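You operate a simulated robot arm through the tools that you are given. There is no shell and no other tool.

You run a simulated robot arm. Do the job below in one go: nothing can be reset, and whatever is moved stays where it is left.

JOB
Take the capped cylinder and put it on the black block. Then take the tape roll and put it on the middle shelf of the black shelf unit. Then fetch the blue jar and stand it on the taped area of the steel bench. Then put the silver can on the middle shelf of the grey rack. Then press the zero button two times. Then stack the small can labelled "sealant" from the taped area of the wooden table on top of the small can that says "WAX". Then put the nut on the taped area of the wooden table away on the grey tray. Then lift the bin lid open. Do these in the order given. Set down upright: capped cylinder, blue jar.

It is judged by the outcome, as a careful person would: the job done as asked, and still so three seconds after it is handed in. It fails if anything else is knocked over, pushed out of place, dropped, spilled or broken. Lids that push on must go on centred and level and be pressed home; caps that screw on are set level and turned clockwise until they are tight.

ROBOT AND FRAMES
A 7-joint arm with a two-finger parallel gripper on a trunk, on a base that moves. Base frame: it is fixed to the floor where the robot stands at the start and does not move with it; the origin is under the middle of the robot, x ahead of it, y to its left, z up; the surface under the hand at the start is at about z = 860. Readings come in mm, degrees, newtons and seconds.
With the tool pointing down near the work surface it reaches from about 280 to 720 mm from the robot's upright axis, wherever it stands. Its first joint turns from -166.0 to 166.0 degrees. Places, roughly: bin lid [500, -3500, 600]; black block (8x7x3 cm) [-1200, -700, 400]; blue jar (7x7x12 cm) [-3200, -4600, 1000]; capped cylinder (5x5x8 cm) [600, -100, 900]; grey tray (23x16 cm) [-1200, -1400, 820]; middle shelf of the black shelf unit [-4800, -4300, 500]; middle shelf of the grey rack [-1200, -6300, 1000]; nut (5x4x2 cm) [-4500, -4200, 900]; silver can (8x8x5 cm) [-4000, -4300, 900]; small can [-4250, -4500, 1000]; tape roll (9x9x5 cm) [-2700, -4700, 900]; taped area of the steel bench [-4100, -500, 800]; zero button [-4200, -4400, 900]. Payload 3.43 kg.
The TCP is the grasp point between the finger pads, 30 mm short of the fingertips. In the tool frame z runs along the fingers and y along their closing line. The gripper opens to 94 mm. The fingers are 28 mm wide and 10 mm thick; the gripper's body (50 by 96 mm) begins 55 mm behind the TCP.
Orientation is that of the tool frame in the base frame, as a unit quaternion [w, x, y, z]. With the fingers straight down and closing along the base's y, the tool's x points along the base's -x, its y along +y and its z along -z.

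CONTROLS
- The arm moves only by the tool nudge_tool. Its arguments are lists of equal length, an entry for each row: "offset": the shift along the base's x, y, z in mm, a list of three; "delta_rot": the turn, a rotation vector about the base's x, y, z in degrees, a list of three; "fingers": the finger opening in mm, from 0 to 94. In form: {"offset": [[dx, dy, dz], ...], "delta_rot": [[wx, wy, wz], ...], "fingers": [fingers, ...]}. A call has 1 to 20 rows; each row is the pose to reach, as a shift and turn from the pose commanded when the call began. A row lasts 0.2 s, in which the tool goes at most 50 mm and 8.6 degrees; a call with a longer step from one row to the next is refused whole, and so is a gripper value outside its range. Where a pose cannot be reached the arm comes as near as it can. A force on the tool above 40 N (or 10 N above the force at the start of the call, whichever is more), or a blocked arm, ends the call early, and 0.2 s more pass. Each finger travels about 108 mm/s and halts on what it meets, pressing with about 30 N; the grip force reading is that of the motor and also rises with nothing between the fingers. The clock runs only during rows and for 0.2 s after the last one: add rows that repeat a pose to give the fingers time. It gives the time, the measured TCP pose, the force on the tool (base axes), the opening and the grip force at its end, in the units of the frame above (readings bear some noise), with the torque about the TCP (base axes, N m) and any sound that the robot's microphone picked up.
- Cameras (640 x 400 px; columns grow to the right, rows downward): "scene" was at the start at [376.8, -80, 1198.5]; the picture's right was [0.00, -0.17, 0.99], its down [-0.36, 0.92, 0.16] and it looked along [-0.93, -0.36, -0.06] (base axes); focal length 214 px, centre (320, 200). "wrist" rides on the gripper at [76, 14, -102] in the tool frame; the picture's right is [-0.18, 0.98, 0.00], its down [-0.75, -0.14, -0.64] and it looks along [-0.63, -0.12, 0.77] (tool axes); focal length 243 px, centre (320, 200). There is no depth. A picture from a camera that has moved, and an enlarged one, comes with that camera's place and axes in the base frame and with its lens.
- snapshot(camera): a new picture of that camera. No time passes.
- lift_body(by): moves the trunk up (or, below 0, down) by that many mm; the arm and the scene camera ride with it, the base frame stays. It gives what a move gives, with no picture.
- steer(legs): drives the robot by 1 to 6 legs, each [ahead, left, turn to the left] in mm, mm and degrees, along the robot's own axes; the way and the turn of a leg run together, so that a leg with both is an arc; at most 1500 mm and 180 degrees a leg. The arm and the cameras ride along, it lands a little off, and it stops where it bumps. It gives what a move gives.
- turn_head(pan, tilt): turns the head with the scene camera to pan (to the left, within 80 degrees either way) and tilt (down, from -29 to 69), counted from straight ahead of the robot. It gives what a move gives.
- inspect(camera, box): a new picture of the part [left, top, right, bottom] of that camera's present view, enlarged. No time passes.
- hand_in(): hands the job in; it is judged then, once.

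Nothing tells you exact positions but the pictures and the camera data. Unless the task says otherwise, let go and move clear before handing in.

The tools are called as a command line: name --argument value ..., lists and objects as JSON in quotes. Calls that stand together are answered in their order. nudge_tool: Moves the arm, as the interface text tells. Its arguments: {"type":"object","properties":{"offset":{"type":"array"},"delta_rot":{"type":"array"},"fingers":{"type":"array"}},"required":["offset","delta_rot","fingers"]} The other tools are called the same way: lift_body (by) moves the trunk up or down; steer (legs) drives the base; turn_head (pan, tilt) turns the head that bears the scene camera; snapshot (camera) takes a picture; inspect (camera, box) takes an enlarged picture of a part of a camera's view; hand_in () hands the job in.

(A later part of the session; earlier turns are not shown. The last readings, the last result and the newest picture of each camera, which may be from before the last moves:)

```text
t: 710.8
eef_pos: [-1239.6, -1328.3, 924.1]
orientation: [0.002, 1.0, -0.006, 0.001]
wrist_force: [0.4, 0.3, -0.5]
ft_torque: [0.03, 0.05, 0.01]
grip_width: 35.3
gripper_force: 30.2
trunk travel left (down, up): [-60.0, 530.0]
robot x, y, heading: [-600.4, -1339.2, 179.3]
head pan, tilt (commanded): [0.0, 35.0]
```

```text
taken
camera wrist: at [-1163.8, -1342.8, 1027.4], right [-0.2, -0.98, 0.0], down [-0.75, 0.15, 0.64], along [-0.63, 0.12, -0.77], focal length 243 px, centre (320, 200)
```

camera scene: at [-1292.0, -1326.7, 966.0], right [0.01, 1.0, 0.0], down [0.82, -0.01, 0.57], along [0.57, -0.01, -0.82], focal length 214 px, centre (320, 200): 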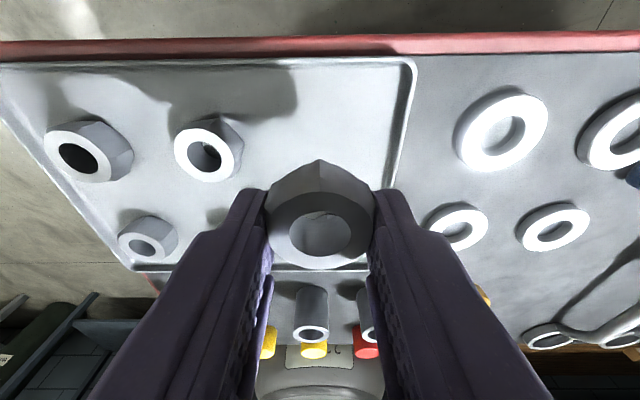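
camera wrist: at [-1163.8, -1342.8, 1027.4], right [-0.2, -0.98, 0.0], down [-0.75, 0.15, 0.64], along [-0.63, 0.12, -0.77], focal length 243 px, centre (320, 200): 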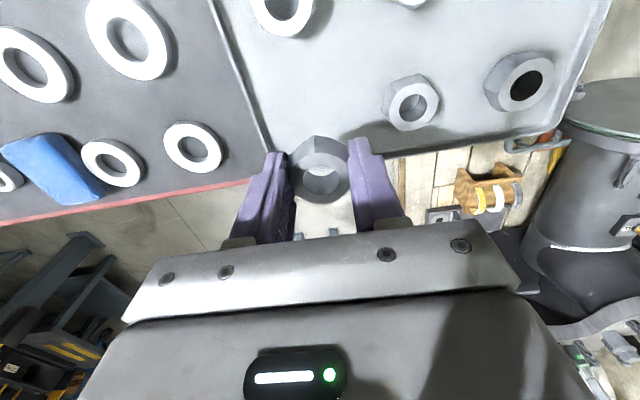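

It will land centred in the empty slot. I'll lower gently until the nut touches the tray.

nudge_tool --offset '[[0, 0, -15], [0, 0, -30], [0, 0, -40], [0, 0, -44], [0, 0, -47], [0, 0, -50], [0, 0, -52], [0, 0, -54], [0, 0, -56], [0, 0, -58]]' --delta_rot '[[0, 0, 0], [0, 0, 0], [0, 0, 0], [0, 0, 0], [0, 0, 0], [0, 0, 0], [0, 0, 0], [0, 0, 0], [0, 0, 0], [0, 0, 0]]' --fingers '[28, 28, 28, 28, 28, 28, 28, 28, 28, 28]'

snapshot --camera "scene"

```text
t: 713.0
eef_pos: [-1237.6, -1329.0, 866.8]
orientation: [0.002, 1.0, -0.005, 0.001]
wrist_force: [0.0, 0.3, -1.3]
ft_torque: [-0.01, 0.0, 0.01]
grip_width: 35.5
gripper_force: 30.2
trunk travel left (down, up): [-60.0, 530.0]
robot x, y, heading: [-598.9, -1336.1, 179.6]
head pan, tilt (commanded): [0.0, 35.0]
```

```text
taken
camera scene: at [-1291.9, -1326.6, 908.1], right [0.01, 1.0, 0.0], down [0.82, -0.01, 0.58], along [0.58, -0.01, -0.82], focal length 214 px, centre (320, 200)
```

scene: 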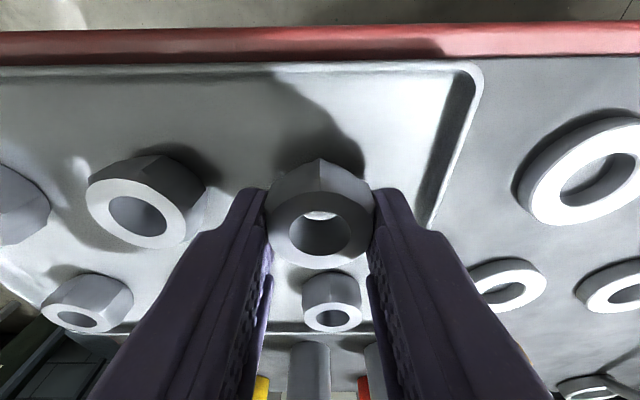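

nudge_tool --offset '[[0, 0, -1.5], [0, 0, -3], [0, 0, -4.5], [0, 0, -6], [0, 0, -7.5], [0, 0, -9], [0, 0, -10.5], [0, 0, -12]]' --delta_rot '[[0, 0, 0], [0, 0, 0], [0, 0, 0], [0, 0, 0], [0, 0, 0], [0, 0, 0], [0, 0, 0], [0, 0, 0]]' --fingers '[28, 28, 28, 28, 28, 28, 28, 28]'

snapshot --camera "scene"

```text
t: 714.8
eef_pos: [-1236.8, -1328.3, 855.1]
orientation: [0.001, 1.0, -0.006, 0.001]
wrist_force: [0.5, -0.5, -1.5]
ft_torque: [0.06, 0.03, -0.01]
grip_width: 35.6
gripper_force: 30.0
trunk travel left (down, up): [-60.0, 530.0]
robot x, y, heading: [-597.2, -1333.5, 179.5]
head pan, tilt (commanded): [0.0, 35.0]
```

```text
taken
camera scene: at [-1291.9, -1326.8, 896.3], right [0.01, 1.0, 0.0], down [0.82, -0.01, 0.58], along [0.58, -0.01, -0.82], focal length 214 px, centre (320, 200)
```

scene: 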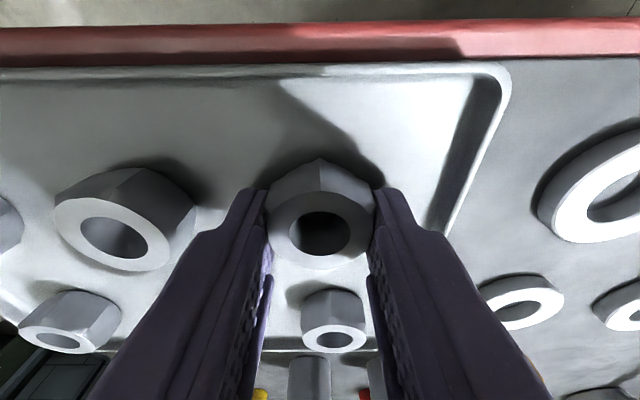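

nudge_tool --offset '[[0, 0, -1], [0, 0, -2], [0, 0, -3], [0, 0, -4], [0, 0, -5], [0, 0, -6], [0, 0, -7], [0, 0, -8]]' --delta_rot '[[0, 0, 0], [0, 0, 0], [0, 0, 0], [0, 0, 0], [0, 0, 0], [0, 0, 0], [0, 0, 0], [0, 0, 0]]' --fingers '[28, 28, 28, 28, 28, 28, 28, 28]'

```text
t: 716.1
eef_pos: [-1239.9, -1327.0, 854.0]
orientation: [0.002, 1.0, -0.006, -0.003]
wrist_force: [8.0, 0.2, 15.7]
ft_torque: [0.19, -0.47, -0.16]
grip_width: 35.4
gripper_force: 29.9
trunk travel left (down, up): [-60.0, 530.0]
robot x, y, heading: [-599.2, -1338.4, 179.4]
head pan, tilt (commanded): [0.0, 35.0]
stopped in row 6: the force on the tool passed its limit at 43 N (the readings are from after the stop); the commanded pose is now the measured one
```

The nut is on the tray. I'll open slightly and rise straight up.

nudge_tool --offset '[[0, 0, 1], [0, 0, 1], [0, 0, 1]]' --delta_rot '[[0, 0, 0], [0, 0, 0], [0, 0, 0]]' --fingers '[42, 47, 47]'

nudge_tool --offset '[[0, 0, 12], [0, 0, 35], [0, 0, 70], [0, 0, 110], [0, 0, 150], [0, 0, 190]]' --delta_rot '[[0, 0, 0], [0, 0, 0], [0, 0, 0], [0, 0, 0], [0, 0, 0], [0, 0, 0]]' --fingers '[47, 47, 47, 47, 47, 47]'

turn_head --pan 0 --tilt 20

snapshot --camera "scene"

snapshot --camera "wrist"

```text
t: 716.9
eef_pos: [-1240.5, -1329.5, 854.7]
orientation: [0.003, 1.0, -0.005, -0.003]
wrist_force: [5.4, -10.3, 12.1]
ft_torque: [-0.05, -0.35, -0.26]
grip_width: 40.7
gripper_force: 0.0
trunk travel left (down, up): [-60.0, 530.0]
robot x, y, heading: [-599.8, -1337.5, 179.9]
head pan, tilt (commanded): [0.0, 35.0]
```

```text
t: 718.3
eef_pos: [-1240.1, -1326.5, 1043.5]
orientation: [0.002, 1.0, -0.005, -0.003]
wrist_force: [0.1, 0.2, 0.8]
ft_torque: [0.0, 0.01, 0.04]
grip_width: 47.1
gripper_force: 0.1
trunk travel left (down, up): [-60.0, 530.0]
robot x, y, heading: [-600.8, -1340.3, 179.6]
head pan, tilt (commanded): [0.0, 35.0]
```

```text
t: 719.1
eef_pos: [-1239.3, -1327.0, 1042.4]
orientation: [0.002, 1.0, -0.006, -0.003]
wrist_force: [-0.2, -0.3, -0.3]
ft_torque: [0.01, -0.01, 0.0]
grip_width: 47.2
gripper_force: 0.0
trunk travel left (down, up): [-60.0, 530.0]
robot x, y, heading: [-603.4, -1339.5, 179.5]
head pan, tilt (commanded): [0.0, 20.0]
```

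```text
taken
camera scene: at [-1317.0, -1326.1, 1079.1], right [0.01, 1.0, 0.0], down [0.94, -0.01, 0.34], along [0.34, -0.01, -0.94], focal length 214 px, centre (320, 200)
```

scene: 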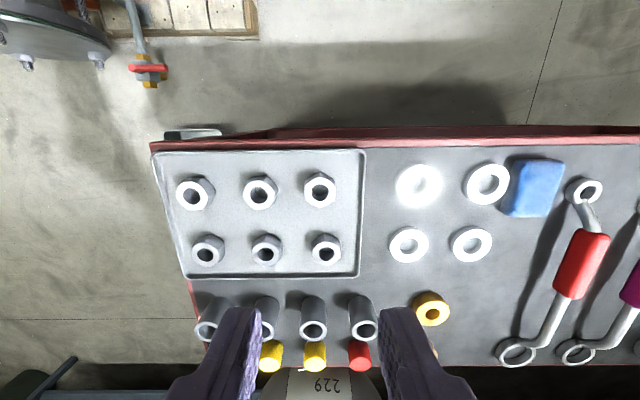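

```text
taken
camera wrist: at [-1164.7, -1342.4, 1144.5], right [-0.2, -0.98, 0.0], down [-0.75, 0.15, 0.65], along [-0.63, 0.12, -0.76], focal length 243 px, centre (320, 200)
```

wrist: 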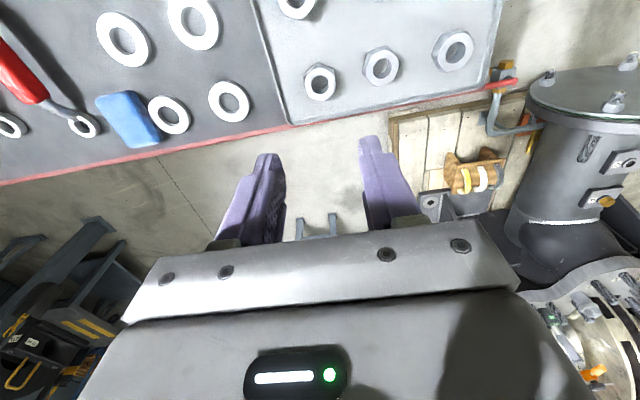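

Task 7 is done: the nut fills the empty place on the tray. Last is the bin lid, so I'll retract, turn, and drive down the aisle to look for the bin near (500, -3500).

nudge_tool --offset '[[35, 0, 10], [70, 0, 20], [105, 0, 30], [125, 0, 40], [125, 0, 40]]' --delta_rot '[[0, 0, 0], [0, 0, 0], [0, 0, 0], [0, 0, 0], [0, 0, 0]]' --fingers '[40, 30, 20, 20, 20]'

steer --legs '[[-100, 0, 0], [0, 0, 90], [1400, 0, 0], [0, 0, 60]]'

turn_head --pan 0 --tilt -29

snapshot --camera "scene"

```text
t: 720.3
eef_pos: [-1116.0, -1328.1, 1083.4]
orientation: [0.002, 1.0, -0.006, -0.002]
wrist_force: [0.3, -0.4, 0.7]
ft_torque: [0.01, 0.04, 0.0]
grip_width: 20.2
gripper_force: 0.0
trunk travel left (down, up): [-60.0, 530.0]
robot x, y, heading: [-600.5, -1338.3, 179.9]
head pan, tilt (commanded): [0.0, 20.0]
```

```text
t: 734.4
eef_pos: [-77.6, -2990.7, 1082.6]
orientation: [0.002, 0.265, 0.964, 0.001]
wrist_force: [0.2, -0.3, 0.5]
ft_torque: [0.0, 0.0, 0.01]
grip_width: 20.1
gripper_force: 0.1
trunk travel left (down, up): [-60.0, 530.0]
robot x, y, heading: [-520.8, -2729.9, -30.3]
head pan, tilt (commanded): [0.0, 20.0]
```

```text
t: 735.6
eef_pos: [-77.3, -2991.6, 1083.0]
orientation: [0.003, 0.264, 0.964, 0.001]
wrist_force: [-0.2, -0.5, -1.0]
ft_torque: [-0.01, -0.01, 0.03]
grip_width: 20.0
gripper_force: 0.0
trunk travel left (down, up): [-60.0, 530.0]
robot x, y, heading: [-519.7, -2725.9, -30.2]
head pan, tilt (commanded): [0.0, -28.6]
```

```text
taken
camera scene: at [51.4, -3067.8, 1146.1], right [-0.51, -0.86, 0.0], down [-0.75, 0.45, -0.48], along [0.42, -0.24, -0.88], focal length 214 px, centre (320, 200)
```

scene: 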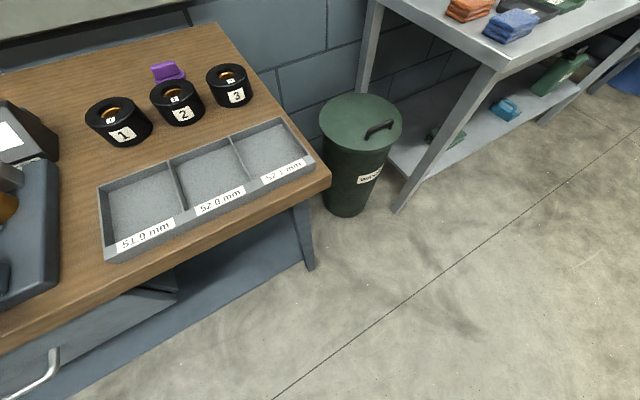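

I can see the dark green bin between the two benches, with a lid that has a black handle near its front edge. I'll zoom in on it.

inspect --camera "scene" --box '[290, 70, 450, 220]'

```text
2.67 times, centred on (370, 145) of scene
camera zoom: at [51.4, -3067.8, 1146.1], right [-0.51, -0.86, 0.0], down [-0.75, 0.45, -0.48], along [0.42, -0.24, -0.88], focal length 572 px, centre (187, 347)
```

zoom: 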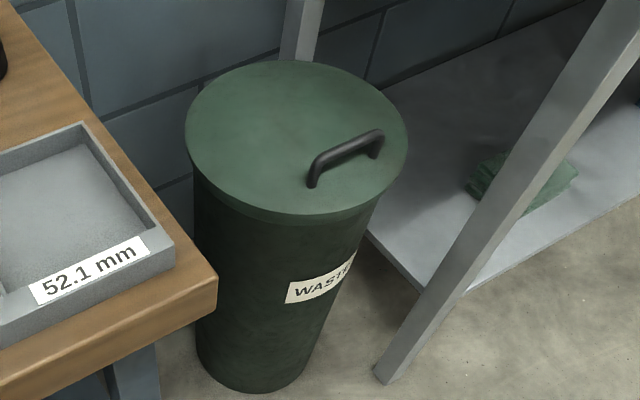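

The lid is about 300 mm across, centred near (506, -3508, 600), and the handle bar runs along y at about x 430. That suggests a hinge on the wall side. I'll line up in front of the bin, facing +x, for a closer look.

steer --legs '[[0, 0, 30.4], [0, -790, 0], [330, 0, 0]]'

snapshot --camera "scene"

turn_head --pan 0 --tilt 0

snapshot --camera "scene"

snapshot --camera "wrist"

```text
t: 743.1
eef_pos: [321.9, -3521.5, 1082.6]
orientation: [0.003, 0.006, 1.0, 0.002]
wrist_force: [-0.3, 0.1, 0.8]
ft_torque: [0.02, -0.02, 0.0]
grip_width: 20.2
gripper_force: 0.0
trunk travel left (down, up): [-60.0, 530.0]
robot x, y, heading: [-195.4, -3511.6, -0.3]
head pan, tilt (commanded): [0.0, -28.6]
```

```text
taken
camera scene: at [473.0, -3523.6, 1146.1], right [-0.01, -1.0, 0.0], down [-0.88, 0.01, -0.48], along [0.48, 0.0, -0.88], focal length 214 px, centre (320, 200)
```

scene: 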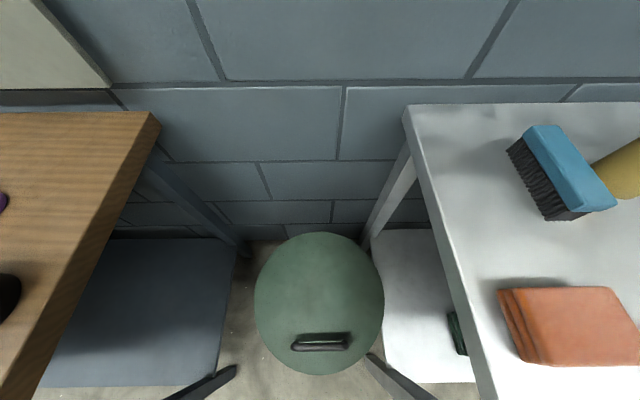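

```text
t: 744.0
eef_pos: [323.1, -3522.0, 1083.2]
orientation: [0.003, 0.006, 1.0, 0.002]
wrist_force: [0.2, 0.5, -0.2]
ft_torque: [0.0, 0.0, 0.0]
grip_width: 20.2
gripper_force: 0.1
trunk travel left (down, up): [-60.0, 530.0]
robot x, y, heading: [-190.1, -3513.0, -0.5]
head pan, tilt (commanded): [0.0, 0.0]
```

```text
taken
camera scene: at [433.0, -3523.0, 1122.9], right [-0.01, -1.0, 0.0], down [-1.0, 0.01, -0.01], along [0.01, 0.0, -1.0], focal length 214 px, centre (320, 200)
```

scene: 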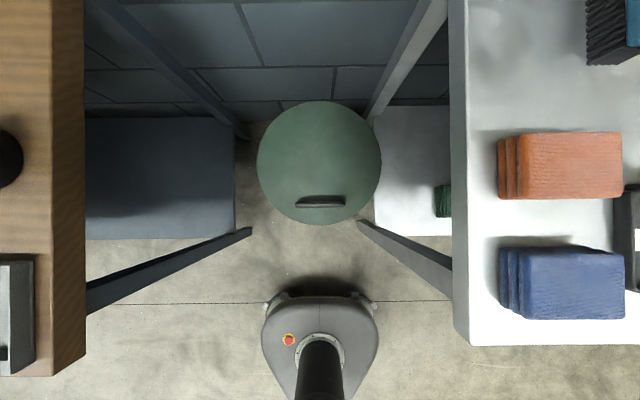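

```text
taken
camera wrist: at [245.1, -3507.1, 1185.0], right [0.2, 0.98, 0.0], down [0.75, -0.15, 0.65], along [0.63, -0.12, -0.76], focal length 243 px, centre (320, 200)
```

wrist: 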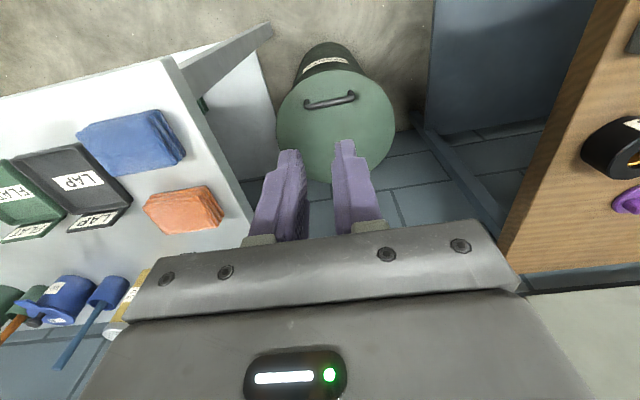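

The bar runs along y at about x 431 and z 612; the lid's surface is at about z 565 and its back edge is near x 695. I'll turn the wrist 90° so the fingers close across the bar, and drive a bit closer, keeping the base clear of the bench legs.

steer --legs '[[205, 8, 0.4]]'

nudge_tool --offset '[[-10, 0, 0], [-20, 0, 0], [-30, 0, 0], [-40, 0, 0], [-50, 0, 0], [-60, 0, 0], [-70, 0, 0], [-80, 0, 0], [-90, 0, 0], [-95, 0, 0], [-100, 0, 0], [-100, 0, 0]]' --delta_rot '[[0, 0, 8.2], [0, 0, 16.4], [0, 0, 24.6], [0, 0, 32.8], [0, 0, 41], [0, 0, 49.2], [0, 0, 57.4], [0, 0, 65.6], [0, 0, 73.8], [0, 0, 82], [0, 0, 90], [0, 0, 90]]' --fingers '[20, 20, 20, 20, 20, 20, 30, 40, 44, 44, 44, 44]'

turn_head --pan 0 --tilt 30

snapshot --camera "scene"

snapshot --camera "wrist"

```text
t: 745.6
eef_pos: [530.3, -3510.8, 1083.3]
orientation: [0.002, 0.003, 1.0, 0.002]
wrist_force: [-0.3, -0.1, 0.3]
ft_torque: [0.03, -0.04, 0.0]
grip_width: 19.8
gripper_force: 0.0
trunk travel left (down, up): [-60.0, 530.0]
robot x, y, heading: [17.4, -3507.2, 0.1]
head pan, tilt (commanded): [0.0, 0.0]
```

```text
t: 748.2
eef_pos: [429.5, -3510.3, 1083.6]
orientation: [0.0, -0.706, 0.708, 0.003]
wrist_force: [-0.1, -0.2, -0.2]
ft_torque: [0.01, -0.01, -0.01]
grip_width: 43.8
gripper_force: 0.0
trunk travel left (down, up): [-60.0, 530.0]
robot x, y, heading: [13.9, -3501.7, -0.0]
head pan, tilt (commanded): [0.0, 0.0]
```

```text
t: 749.2
eef_pos: [428.8, -3510.8, 1083.1]
orientation: [0.001, -0.705, 0.709, 0.003]
wrist_force: [0.4, -0.1, 0.2]
ft_torque: [-0.02, 0.01, -0.01]
grip_width: 44.0
gripper_force: 0.0
trunk travel left (down, up): [-60.0, 530.0]
robot x, y, heading: [15.6, -3506.6, -0.0]
head pan, tilt (commanded): [0.0, 30.0]
```

```text
taken
camera scene: at [430.7, -3448.5, 1122.3], right [1.0, 0.0, 0.0], down [0.0, -0.87, 0.5], along [0.0, -0.5, -0.87], focal length 214 px, centre (320, 200)
```

scene: 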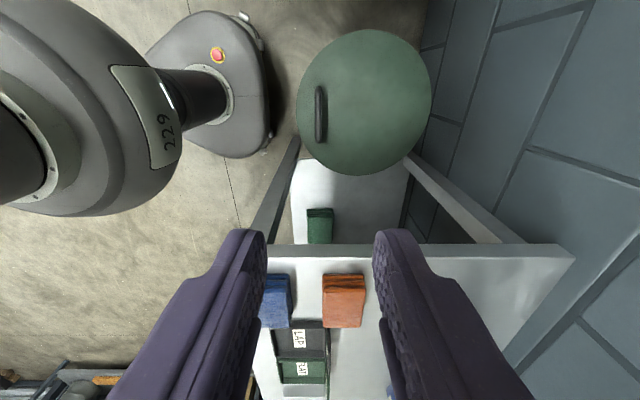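

```text
taken
camera wrist: at [414.4, -3587.1, 1185.1], right [-0.98, 0.19, 0.0], down [0.15, 0.75, 0.65], along [0.12, 0.63, -0.76], focal length 243 px, centre (320, 200)
```

wrist: 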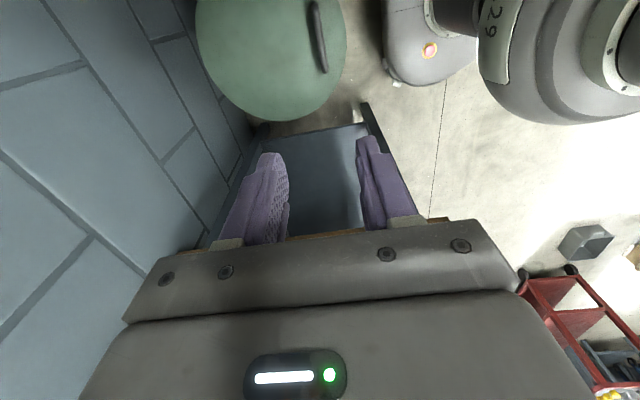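

The bar's centre is at (431.5, -3523). I'll descend to just above it and check the alignment.

lift_body --by -55

nudge_tool --offset '[[1, -6, -45], [1, -12.7, -90], [1, -12.7, -135], [1, -12.7, -180], [1, -12.7, -225], [1, -12.7, -270], [1, -12.7, -315], [1, -12.7, -350], [1, -12.7, -350]]' --delta_rot '[[0, 0, 0], [0, 0, 0], [0, 0, 0], [0, 0, 0], [0, 0, 0], [0, 0, 0], [0, 0, 0], [0, 0, 0], [0, 0, 0]]' --fingers '[44, 44, 44, 44, 44, 44, 44, 44, 44]'

snapshot --camera "scene"

snapshot --camera "wrist"

```text
t: 750.1
eef_pos: [429.0, -3510.4, 1027.1]
orientation: [0.0, -0.705, 0.709, 0.003]
wrist_force: [-0.4, -0.2, 0.1]
ft_torque: [-0.01, -0.03, 0.04]
grip_width: 44.0
gripper_force: 0.1
trunk travel left (down, up): [-5.0, 585.0]
robot x, y, heading: [15.2, -3505.3, 0.1]
head pan, tilt (commanded): [0.0, 30.0]
```

```text
t: 752.1
eef_pos: [431.0, -3523.5, 677.2]
orientation: [0.001, -0.706, 0.708, 0.003]
wrist_force: [0.0, 0.2, 0.3]
ft_torque: [-0.01, 0.04, -0.02]
grip_width: 43.9
gripper_force: 0.0
trunk travel left (down, up): [-5.0, 585.0]
robot x, y, heading: [11.9, -3504.2, -0.0]
head pan, tilt (commanded): [0.0, 30.0]
```

```text
taken
camera scene: at [432.2, -3461.9, 716.8], right [1.0, 0.0, 0.0], down [0.0, -0.87, 0.5], along [0.0, -0.5, -0.87], focal length 214 px, centre (320, 200)
```

scene: 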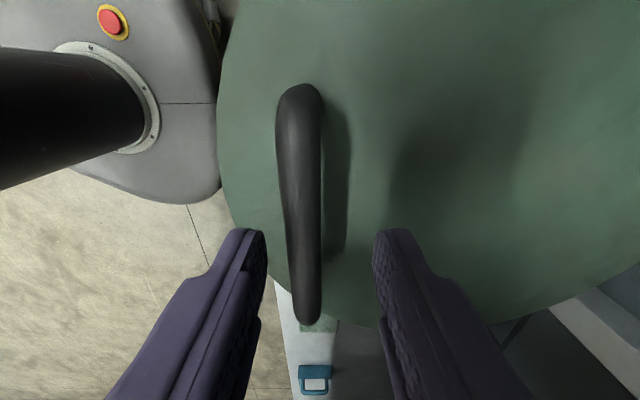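

```text
taken
camera wrist: at [415.9, -3600.3, 779.6], right [-0.98, 0.19, 0.0], down [0.15, 0.75, 0.65], along [0.12, 0.63, -0.76], focal length 243 px, centre (320, 200)
```

wrist: 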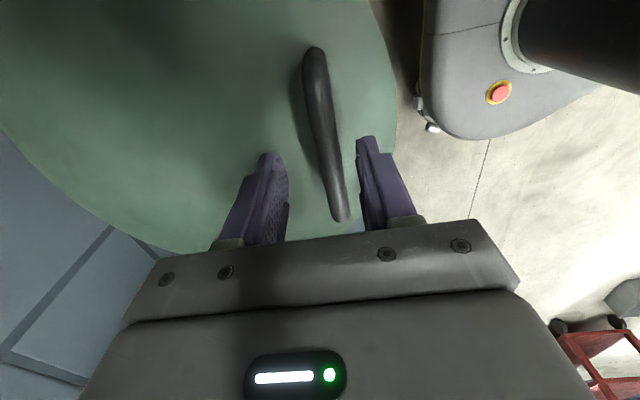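

The bar is nearer x 423 and z 630. I'll shift 8 mm, then lower so the bar sits between the pads.

nudge_tool --offset '[[-8, 0, 0], [-8, 0, -12], [-8, 0, -24], [-8, 0, -35], [-8, 0, -35]]' --delta_rot '[[0, 0, 0], [0, 0, 0], [0, 0, 0], [0, 0, 0], [0, 0, 0]]' --fingers '[44, 44, 44, 44, 44]'

snapshot --camera "scene"

snapshot --camera "wrist"

```text
t: 753.4
eef_pos: [422.6, -3523.2, 644.4]
orientation: [0.003, -0.706, 0.708, 0.001]
wrist_force: [-1.5, -0.6, 38.6]
ft_torque: [-0.17, -1.22, -0.03]
grip_width: 43.7
gripper_force: 0.1
trunk travel left (down, up): [-5.0, 585.0]
robot x, y, heading: [13.8, -3506.1, -0.1]
head pan, tilt (commanded): [0.0, 30.0]
```

```text
taken
camera scene: at [423.6, -3461.1, 684.3], right [1.0, 0.0, 0.0], down [-0.01, -0.87, 0.5], along [0.0, -0.5, -0.87], focal length 214 px, centre (320, 200)
```

scene: 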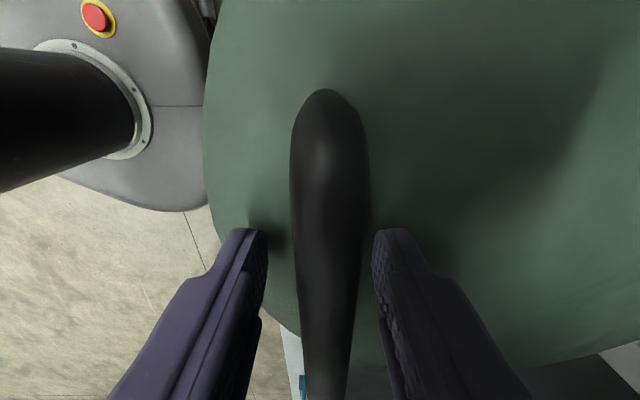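

```text
taken
camera wrist: at [407.0, -3599.5, 747.0], right [-0.98, 0.19, 0.0], down [0.14, 0.75, 0.65], along [0.12, 0.63, -0.76], focal length 243 px, centre (320, 200)
```

wrist: 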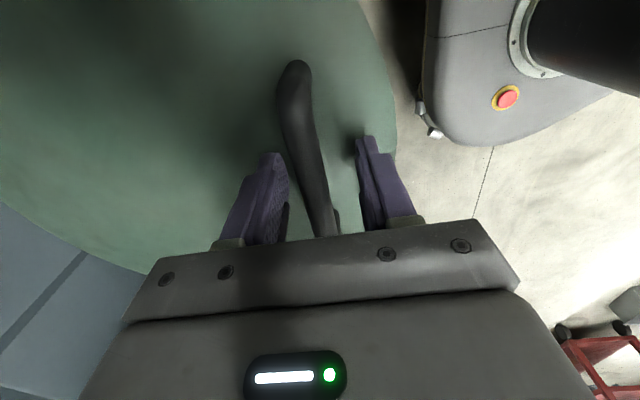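

A fingertip has just touched the lid at about z 614, so the bar is right at pad level. I'll raise 5 mm and close on the bar.

nudge_tool --offset '[[0, 0, 3], [0, 0, 6], [0, 0, 6]]' --delta_rot '[[0, 0, 0], [0, 0, 0], [0, 0, 0]]' --fingers '[44, 44, 44]'

nudge_tool --offset '[[0, 0, 0], [0, 0, 0], [0, 0, 0], [0, 0, 0]]' --delta_rot '[[0, 0, 0], [0, 0, 0], [0, 0, 0], [0, 0, 0]]' --fingers '[30, 18, 4, 4]'

snapshot --camera "scene"

snapshot --camera "wrist"

```text
t: 754.1
eef_pos: [421.9, -3523.2, 649.6]
orientation: [0.002, -0.706, 0.708, 0.003]
wrist_force: [-0.4, 0.2, -0.9]
ft_torque: [-0.01, -0.01, 0.01]
grip_width: 44.0
gripper_force: 0.2
trunk travel left (down, up): [-5.0, 585.0]
robot x, y, heading: [15.5, -3506.1, -0.1]
head pan, tilt (commanded): [0.0, 30.0]
```

```text
t: 755.1
eef_pos: [425.1, -3523.6, 649.3]
orientation: [0.002, -0.706, 0.708, 0.002]
wrist_force: [17.4, -1.0, 0.9]
ft_torque: [0.15, 0.0, 0.42]
grip_width: 18.0
gripper_force: 44.6
trunk travel left (down, up): [-5.0, 585.0]
robot x, y, heading: [9.6, -3507.1, 0.0]
head pan, tilt (commanded): [0.0, 30.0]
```

```text
taken
camera scene: at [425.6, -3461.2, 688.2], right [1.0, 0.0, 0.0], down [0.0, -0.87, 0.5], along [0.0, -0.5, -0.87], focal length 214 px, centre (320, 200)
```

scene: 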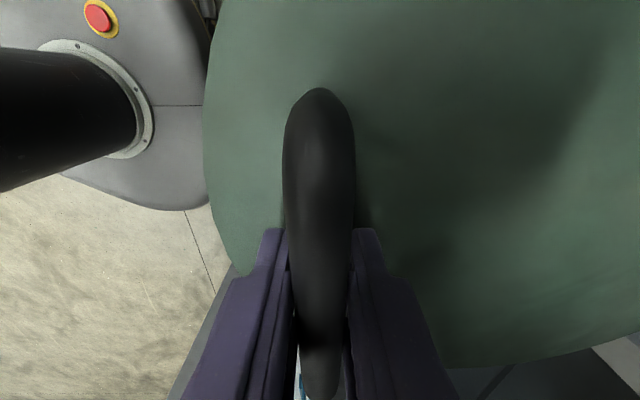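

```text
taken
camera wrist: at [409.2, -3599.7, 750.9], right [-0.98, 0.19, 0.0], down [0.14, 0.75, 0.65], along [0.12, 0.63, -0.76], focal length 243 px, centre (320, 200)
```

wrist: 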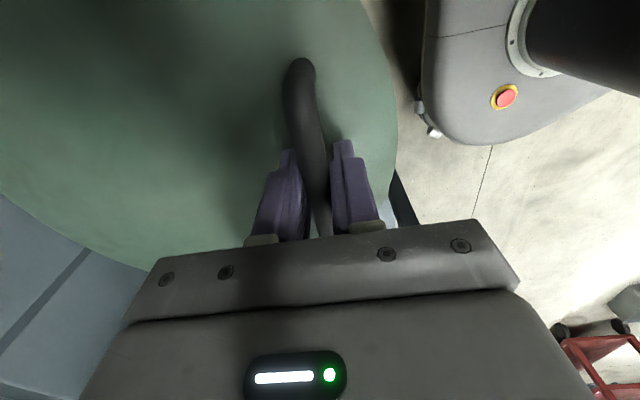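

The bar is gripped at 18 mm. I'll lift it a small amount along the expected hinge arc and see how the lid responds.

nudge_tool --offset '[[3, 0, 2], [4, 0, 8], [5.5, 0, 15], [7.3, 0, 21.5], [7.3, 0, 21.5]]' --delta_rot '[[0, 0, 0], [0, 0, 0], [0, 0, 0], [0, 0, 0], [0, 0, 0]]' --fingers '[4, 4, 4, 4, 4]'

snapshot --camera "scene"

snapshot --camera "wrist"

```text
t: 756.4
eef_pos: [430.1, -3523.5, 669.6]
orientation: [0.001, -0.706, 0.709, 0.003]
wrist_force: [6.1, 2.5, -7.6]
ft_torque: [0.15, 0.16, 0.46]
grip_width: 18.2
gripper_force: 45.5
trunk travel left (down, up): [-5.0, 585.0]
robot x, y, heading: [13.1, -3505.8, -0.1]
head pan, tilt (commanded): [0.0, 30.0]
```

```text
taken
camera scene: at [431.1, -3461.2, 709.3], right [1.0, 0.0, 0.0], down [0.0, -0.87, 0.5], along [-0.01, -0.5, -0.87], focal length 214 px, centre (320, 200)
```

scene: 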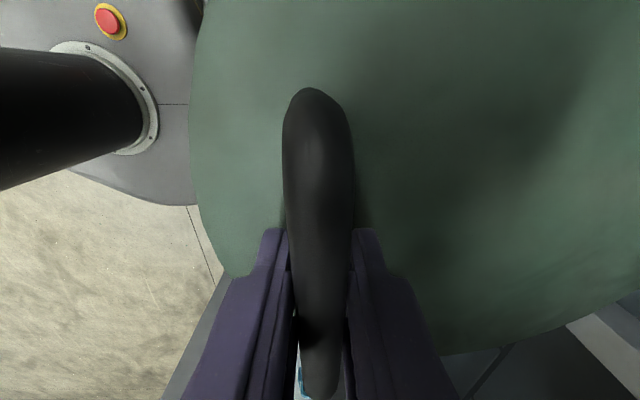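

```text
taken
camera wrist: at [415.0, -3599.7, 772.1], right [-0.98, 0.19, 0.0], down [0.15, 0.75, 0.65], along [0.12, 0.63, -0.76], focal length 243 px, centre (320, 200)
```

wrist: 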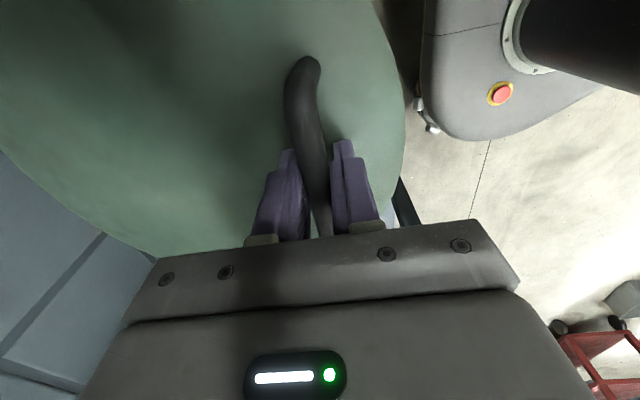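

The lid is lifting on its hinge with about 8 N at the handle. I'll continue along the arc.

nudge_tool --offset '[[2.8, 0, 10.6], [6.1, 0, 21], [10.6, 0, 33.3], [15.8, 0, 45.4], [21.6, 0, 57.1], [28, 0, 68.6], [35, 0, 79.7], [42.5, 0, 90.5], [42.5, 0, 90.5]]' --delta_rot '[[0, 0, 0], [0, 0, 0], [0, 0, 0], [0, 0, 0], [0, 0, 0], [0, 0, 0], [0, 0, 0], [0, 0, 0], [0, 0, 0]]' --fingers '[4, 4, 4, 4, 4, 4, 4, 4, 4]'

snapshot --camera "scene"

snapshot --camera "wrist"

```text
t: 758.1
eef_pos: [472.5, -3522.4, 753.6]
orientation: [0.003, -0.706, 0.708, 0.002]
wrist_force: [17.9, -1.4, -18.9]
ft_torque: [0.35, -0.05, 0.72]
grip_width: 18.3
gripper_force: 45.3
trunk travel left (down, up): [-5.0, 585.0]
robot x, y, heading: [17.5, -3506.5, -0.1]
head pan, tilt (commanded): [0.0, 30.0]
stopped in row 8: the force on the tool passed its limit at 41 N (the readings are from after the stop); the commanded pose is now the measured one
```

```text
taken
camera scene: at [472.4, -3461.2, 793.0], right [1.0, 0.0, 0.0], down [0.0, -0.87, 0.49], along [0.0, -0.49, -0.87], focal length 214 px, centre (320, 200)
```

scene: 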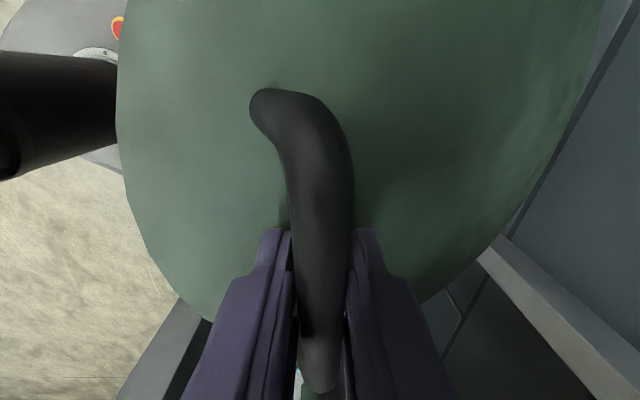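

```text
taken
camera wrist: at [456.2, -3599.8, 855.6], right [-0.98, 0.19, 0.0], down [0.14, 0.75, 0.65], along [0.12, 0.64, -0.76], focal length 243 px, centre (320, 200)
```

wrist: 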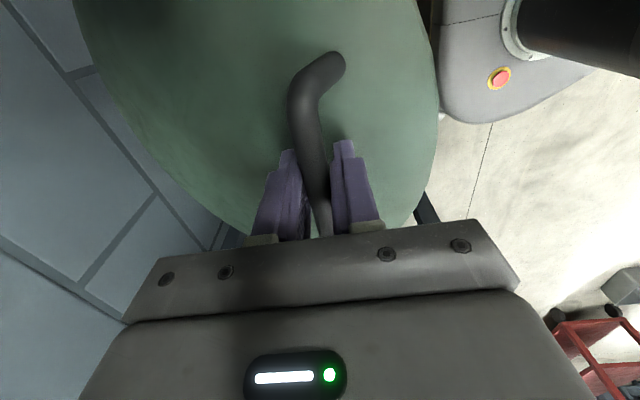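

The lid is rotating, with some pull towards the hinge, so the real radius is slightly smaller. I'll ease inward and read the force.

nudge_tool --offset '[[2, 0, -1.5], [3.5, 0, -2.5], [3.5, 0, -2.5]]' --delta_rot '[[0, 0, 0], [0, 0, 0], [0, 0, 0]]' --fingers '[4, 4, 4]'

```text
t: 758.9
eef_pos: [470.8, -3523.3, 753.0]
orientation: [0.0, -0.706, 0.708, 0.003]
wrist_force: [-4.8, -1.0, 0.4]
ft_torque: [-0.11, -0.04, 0.73]
grip_width: 18.0
gripper_force: 44.5
trunk travel left (down, up): [-5.0, 585.0]
robot x, y, heading: [13.3, -3506.3, 0.1]
head pan, tilt (commanded): [0.0, 30.0]
```

Forces are near neutral now. I'll continue along the refined arc in short moves.

nudge_tool --offset '[[5.6, 0, 7.6], [11.6, 0, 15], [18.7, 0, 23.1], [26.1, 0, 30.9], [34, 0, 38.3], [42, 0, 45.4], [42, 0, 45.4]]' --delta_rot '[[0, 0, 0], [0, 0, 0], [0, 0, 0], [0, 0, 0], [0, 0, 0], [0, 0, 0], [0, 0, 0]]' --fingers '[4, 4, 4, 4, 4, 4, 4]'

snapshot --camera "scene"

```text
t: 760.5
eef_pos: [513.5, -3523.9, 799.0]
orientation: [0.002, -0.706, 0.708, 0.001]
wrist_force: [-9.4, -1.9, 3.2]
ft_torque: [0.32, 0.19, 0.89]
grip_width: 17.9
gripper_force: 45.0
trunk travel left (down, up): [-5.0, 585.0]
robot x, y, heading: [17.1, -3505.1, 0.2]
head pan, tilt (commanded): [0.0, 30.0]
```

```text
taken
camera scene: at [513.6, -3461.1, 837.6], right [1.0, 0.0, 0.0], down [0.0, -0.87, 0.5], along [0.0, -0.5, -0.87], focal length 214 px, centre (320, 200)
```

scene: 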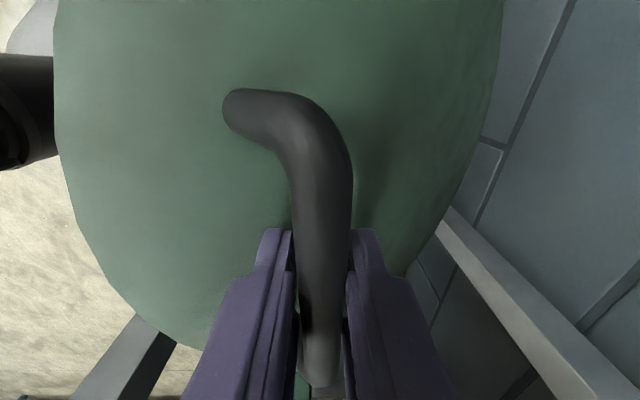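

nudge_tool --offset '[[7.4, 0, 8.1], [16.2, 0, 14.6], [25.2, 0, 20.6], [34.5, 0, 26.2], [44, 0, 31.5], [53.8, 0, 36.3], [53.8, 0, 36.3]]' --delta_rot '[[0, 0, 0], [0, 0, 0], [0, 0, 0], [0, 0, 0], [0, 0, 0], [0, 0, 0], [0, 0, 0]]' --fingers '[4, 4, 4, 4, 4, 4, 4]'

snapshot --camera "scene"

snapshot --camera "wrist"

```text
t: 762.1
eef_pos: [568.3, -3522.7, 834.5]
orientation: [0.002, -0.705, 0.709, 0.003]
wrist_force: [-6.7, -3.1, 8.5]
ft_torque: [0.5, 0.18, 0.81]
grip_width: 17.8
gripper_force: 44.9
trunk travel left (down, up): [-5.0, 585.0]
robot x, y, heading: [9.9, -3503.4, 0.2]
head pan, tilt (commanded): [0.0, 30.0]
```

```text
taken
camera scene: at [568.2, -3461.0, 874.2], right [1.0, 0.0, 0.0], down [0.0, -0.87, 0.5], along [0.0, -0.5, -0.87], focal length 214 px, centre (320, 200)
```

scene: 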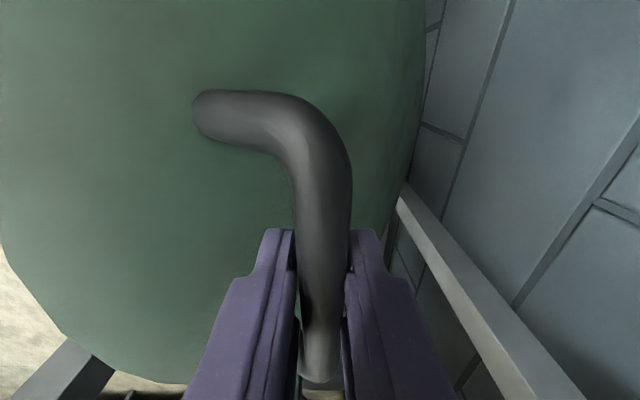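

```text
taken
camera wrist: at [551.7, -3599.5, 936.8], right [-0.98, 0.19, 0.0], down [0.14, 0.75, 0.65], along [0.12, 0.63, -0.76], focal length 243 px, centre (320, 200)
```

wrist: 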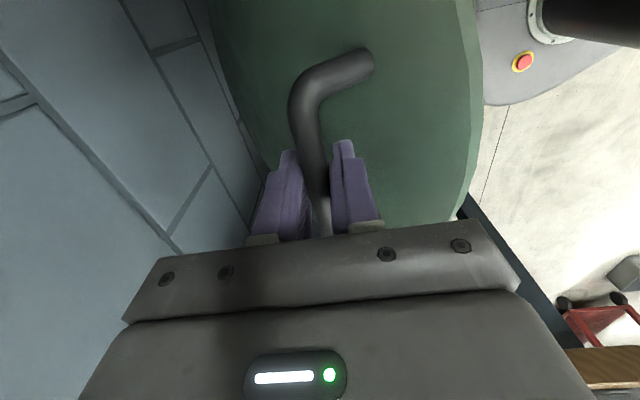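

The lid is at about 56°. I'll continue the arc with a slightly larger radius.

nudge_tool --offset '[[11.4, 0, 6.6], [23.6, 0, 11.2], [36.2, 0, 15.1], [48.8, 0, 18.4], [61.7, 0, 21], [74.7, 0, 22.9], [74.7, 0, 22.9]]' --delta_rot '[[0, 0, 0], [0, 0, 0], [0, 0, 0], [0, 0, 0], [0, 0, 0], [0, 0, 0], [0, 0, 0]]' --fingers '[4, 4, 4, 4, 4, 4, 4]'

snapshot --camera "scene"

snapshot --camera "wrist"

```text
t: 763.7
eef_pos: [640.9, -3522.8, 860.4]
orientation: [0.003, -0.706, 0.708, 0.001]
wrist_force: [-4.0, -0.2, 27.3]
ft_torque: [0.45, 0.12, 0.68]
grip_width: 16.4
gripper_force: 45.3
trunk travel left (down, up): [-5.0, 585.0]
robot x, y, heading: [14.3, -3503.4, 0.2]
head pan, tilt (commanded): [0.0, 30.0]
```

```text
taken
camera scene: at [642.5, -3460.8, 898.9], right [1.0, 0.0, 0.0], down [-0.01, -0.87, 0.5], along [0.0, -0.5, -0.87], focal length 214 px, centre (320, 200)
```

scene: 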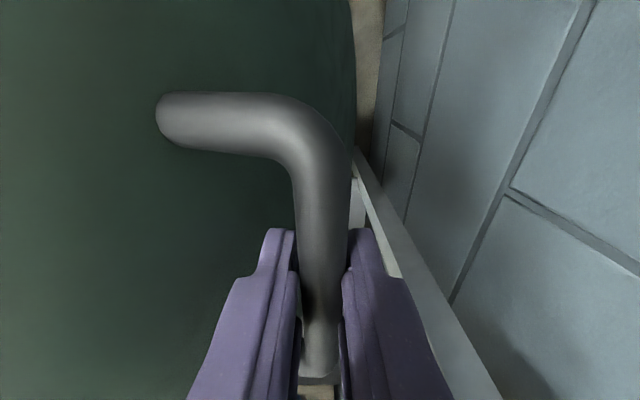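

```text
taken
camera wrist: at [625.9, -3599.3, 961.5], right [-0.98, 0.19, 0.0], down [0.14, 0.75, 0.65], along [0.12, 0.63, -0.76], focal length 243 px, centre (320, 200)
```

wrist: 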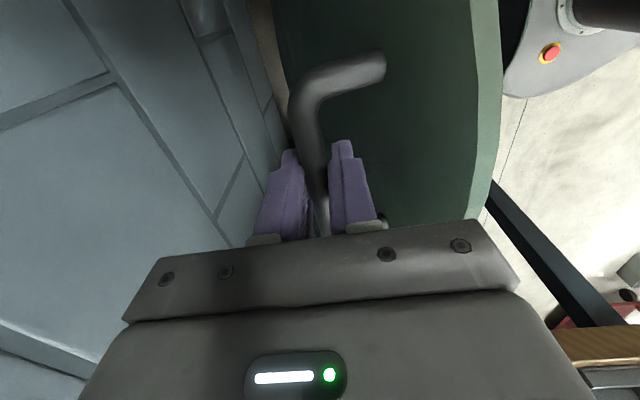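

The lid is past 70°, with an upward push on the tool, so I'll ease up a few millimetres and re-read.

nudge_tool --offset '[[0, 0, 2], [0, 0, 4], [0, 0, 4]]' --delta_rot '[[0, 0, 0], [0, 0, 0], [0, 0, 0]]' --fingers '[4, 4, 4]'

```text
t: 764.5
eef_pos: [642.4, -3522.9, 861.4]
orientation: [0.001, -0.706, 0.708, 0.002]
wrist_force: [-7.8, 1.6, 16.6]
ft_torque: [0.02, 0.02, 0.95]
grip_width: 14.7
gripper_force: 44.8
trunk travel left (down, up): [-5.0, 585.0]
robot x, y, heading: [14.4, -3504.7, -0.0]
head pan, tilt (commanded): [0.0, 30.0]
```

snapshot --camera "scene"

snapshot --camera "wrist"

```text
taken
camera scene: at [642.8, -3460.9, 900.5], right [1.0, 0.0, 0.0], down [0.0, -0.87, 0.5], along [0.0, -0.5, -0.87], focal length 214 px, centre (320, 200)
```

scene: 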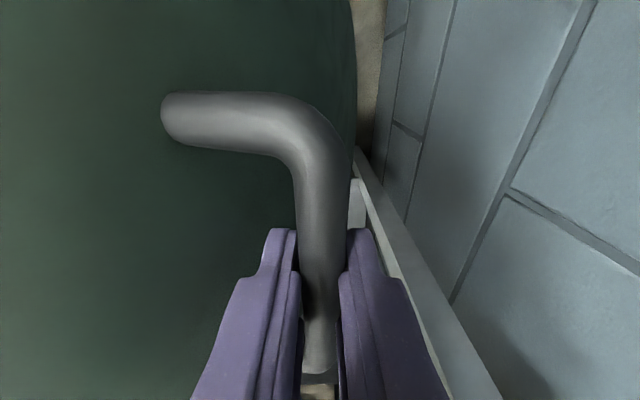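

```text
taken
camera wrist: at [626.5, -3599.4, 963.1], right [-0.98, 0.19, 0.0], down [0.15, 0.75, 0.65], along [0.12, 0.63, -0.76], focal length 243 px, centre (320, 200)
```

wrist: 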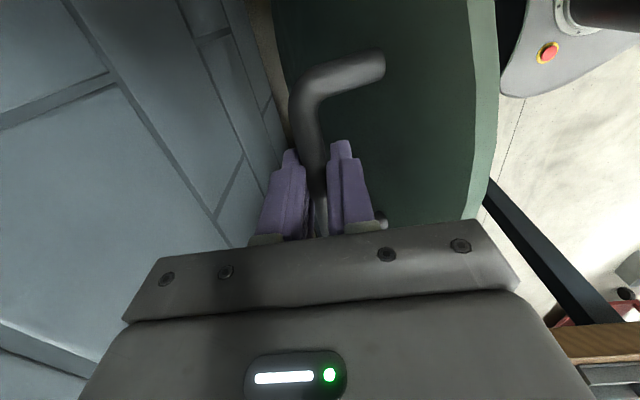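

The bar has slid down the pads but is still about 11 mm above the fingertips. From this the hinge is nearer (656, 610) with a 232 mm radius, and the lid is at about 76°. I'll loosen slightly, lower 7 mm to seat the bar better, re-grip, and carry on over the top.

nudge_tool --offset '[[2, 0, -3], [4, 0, -7], [5, 0, -8], [6, 0, -8], [6, 0, -8]]' --delta_rot '[[0, 0, 0], [0, 0, 0], [0, 0, 0], [0, 0, 0], [0, 0, 0]]' --fingers '[21, 22, 12, 6, 6]'

snapshot --camera "scene"

```text
t: 765.7
eef_pos: [648.9, -3523.3, 854.7]
orientation: [0.001, -0.706, 0.708, 0.001]
wrist_force: [-5.1, -3.6, 9.7]
ft_torque: [0.22, 0.12, 1.03]
grip_width: 18.4
gripper_force: 44.7
trunk travel left (down, up): [-5.0, 585.0]
robot x, y, heading: [16.0, -3506.4, -0.2]
head pan, tilt (commanded): [0.0, 30.0]
```

```text
taken
camera scene: at [648.3, -3461.4, 893.0], right [1.0, 0.0, 0.0], down [0.0, -0.87, 0.5], along [0.0, -0.5, -0.87], focal length 214 px, centre (320, 200)
```

scene: 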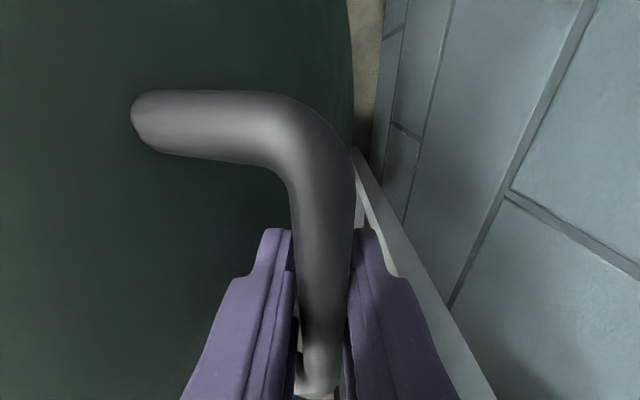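

Re-seated at the full 18 mm. I'll carry the lid on over vertical along the refined arc.

nudge_tool --offset '[[7.5, 0, 0.2], [15.2, 0, -0.1], [23.3, 0, -0.8], [31.4, 0, -1.8], [39.4, 0, -2.8], [47.4, 0, -4], [55.3, 0, -5.6], [55.3, 0, -5.6]]' --delta_rot '[[0, 0, 0], [0, 0, 0], [0, 0, 0], [0, 0, 0], [0, 0, 0], [0, 0, 0], [0, 0, 0], [0, 0, 0]]' --fingers '[6, 6, 6, 6, 6, 6, 6, 6]'

snapshot --camera "scene"

snapshot --camera "wrist"

```text
t: 766.9
eef_pos: [687.0, -3522.5, 854.3]
orientation: [0.005, -0.706, 0.708, -0.001]
wrist_force: [0.9, -1.7, 15.4]
ft_torque: [0.47, 0.06, 1.08]
grip_width: 18.7
gripper_force: 44.7
trunk travel left (down, up): [-5.0, 585.0]
robot x, y, heading: [18.4, -3507.1, -0.1]
head pan, tilt (commanded): [0.0, 30.0]
stopped in row 5: the force on the tool passed its limit at 41 N (the readings are from after the stop); the commanded pose is now the measured one
```

```text
taken
camera scene: at [687.3, -3461.3, 893.8], right [1.0, 0.0, 0.01], down [-0.01, -0.87, 0.5], along [0.01, -0.5, -0.87], focal length 214 px, centre (320, 200)
```

scene: 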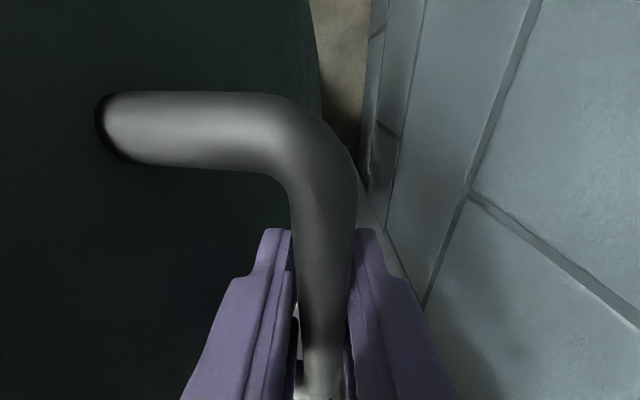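

```text
taken
camera wrist: at [670.5, -3599.8, 956.4], right [-0.98, 0.19, -0.01], down [0.14, 0.75, 0.65], along [0.13, 0.63, -0.76], focal length 243 px, centre (320, 200)
```

wrist: 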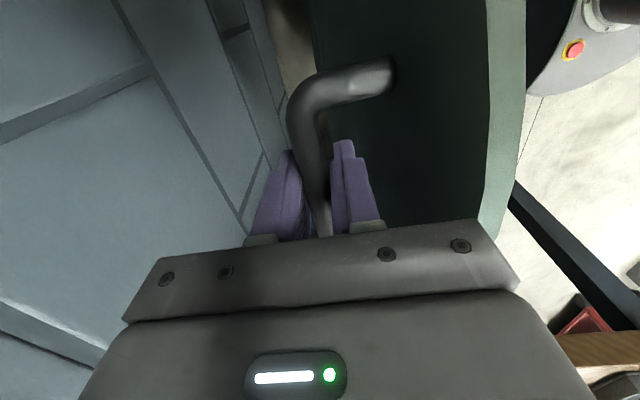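

The palm is probably touching the lid's raised edge. I'll loosen slightly, slide the fingers up about 11 mm so the bar sits nearer the tips, and re-grip before pushing on past vertical.

nudge_tool --offset '[[0, 0, 4], [1, 0, 9], [2, 0, 12], [3, 0, 12], [3, 0, 12]]' --delta_rot '[[0, 0, 0], [0, 0, 0], [0, 0, 0], [0, 0, 0], [0, 0, 0]]' --fingers '[21, 21, 12, 6, 6]'

snapshot --camera "scene"

```text
t: 768.1
eef_pos: [690.3, -3522.3, 864.8]
orientation: [0.003, -0.706, 0.708, 0.0]
wrist_force: [-2.8, -2.1, 1.2]
ft_torque: [0.12, 0.16, 1.32]
grip_width: 13.8
gripper_force: 44.5
trunk travel left (down, up): [-5.0, 585.0]
robot x, y, heading: [12.6, -3504.8, -0.0]
head pan, tilt (commanded): [0.0, 30.0]
```

```text
taken
camera scene: at [690.2, -3461.1, 903.6], right [1.0, 0.0, 0.0], down [0.0, -0.87, 0.5], along [0.0, -0.5, -0.87], focal length 214 px, centre (320, 200)
```

scene: 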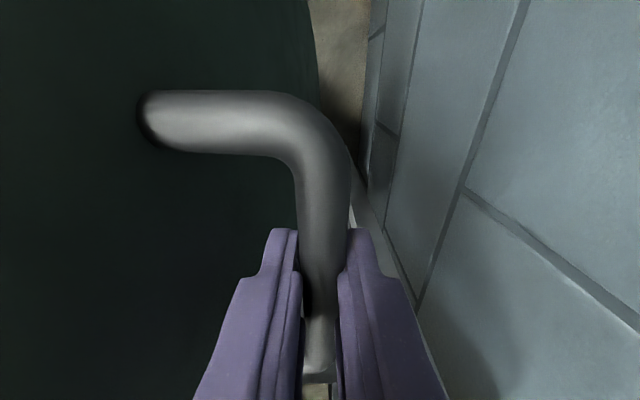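

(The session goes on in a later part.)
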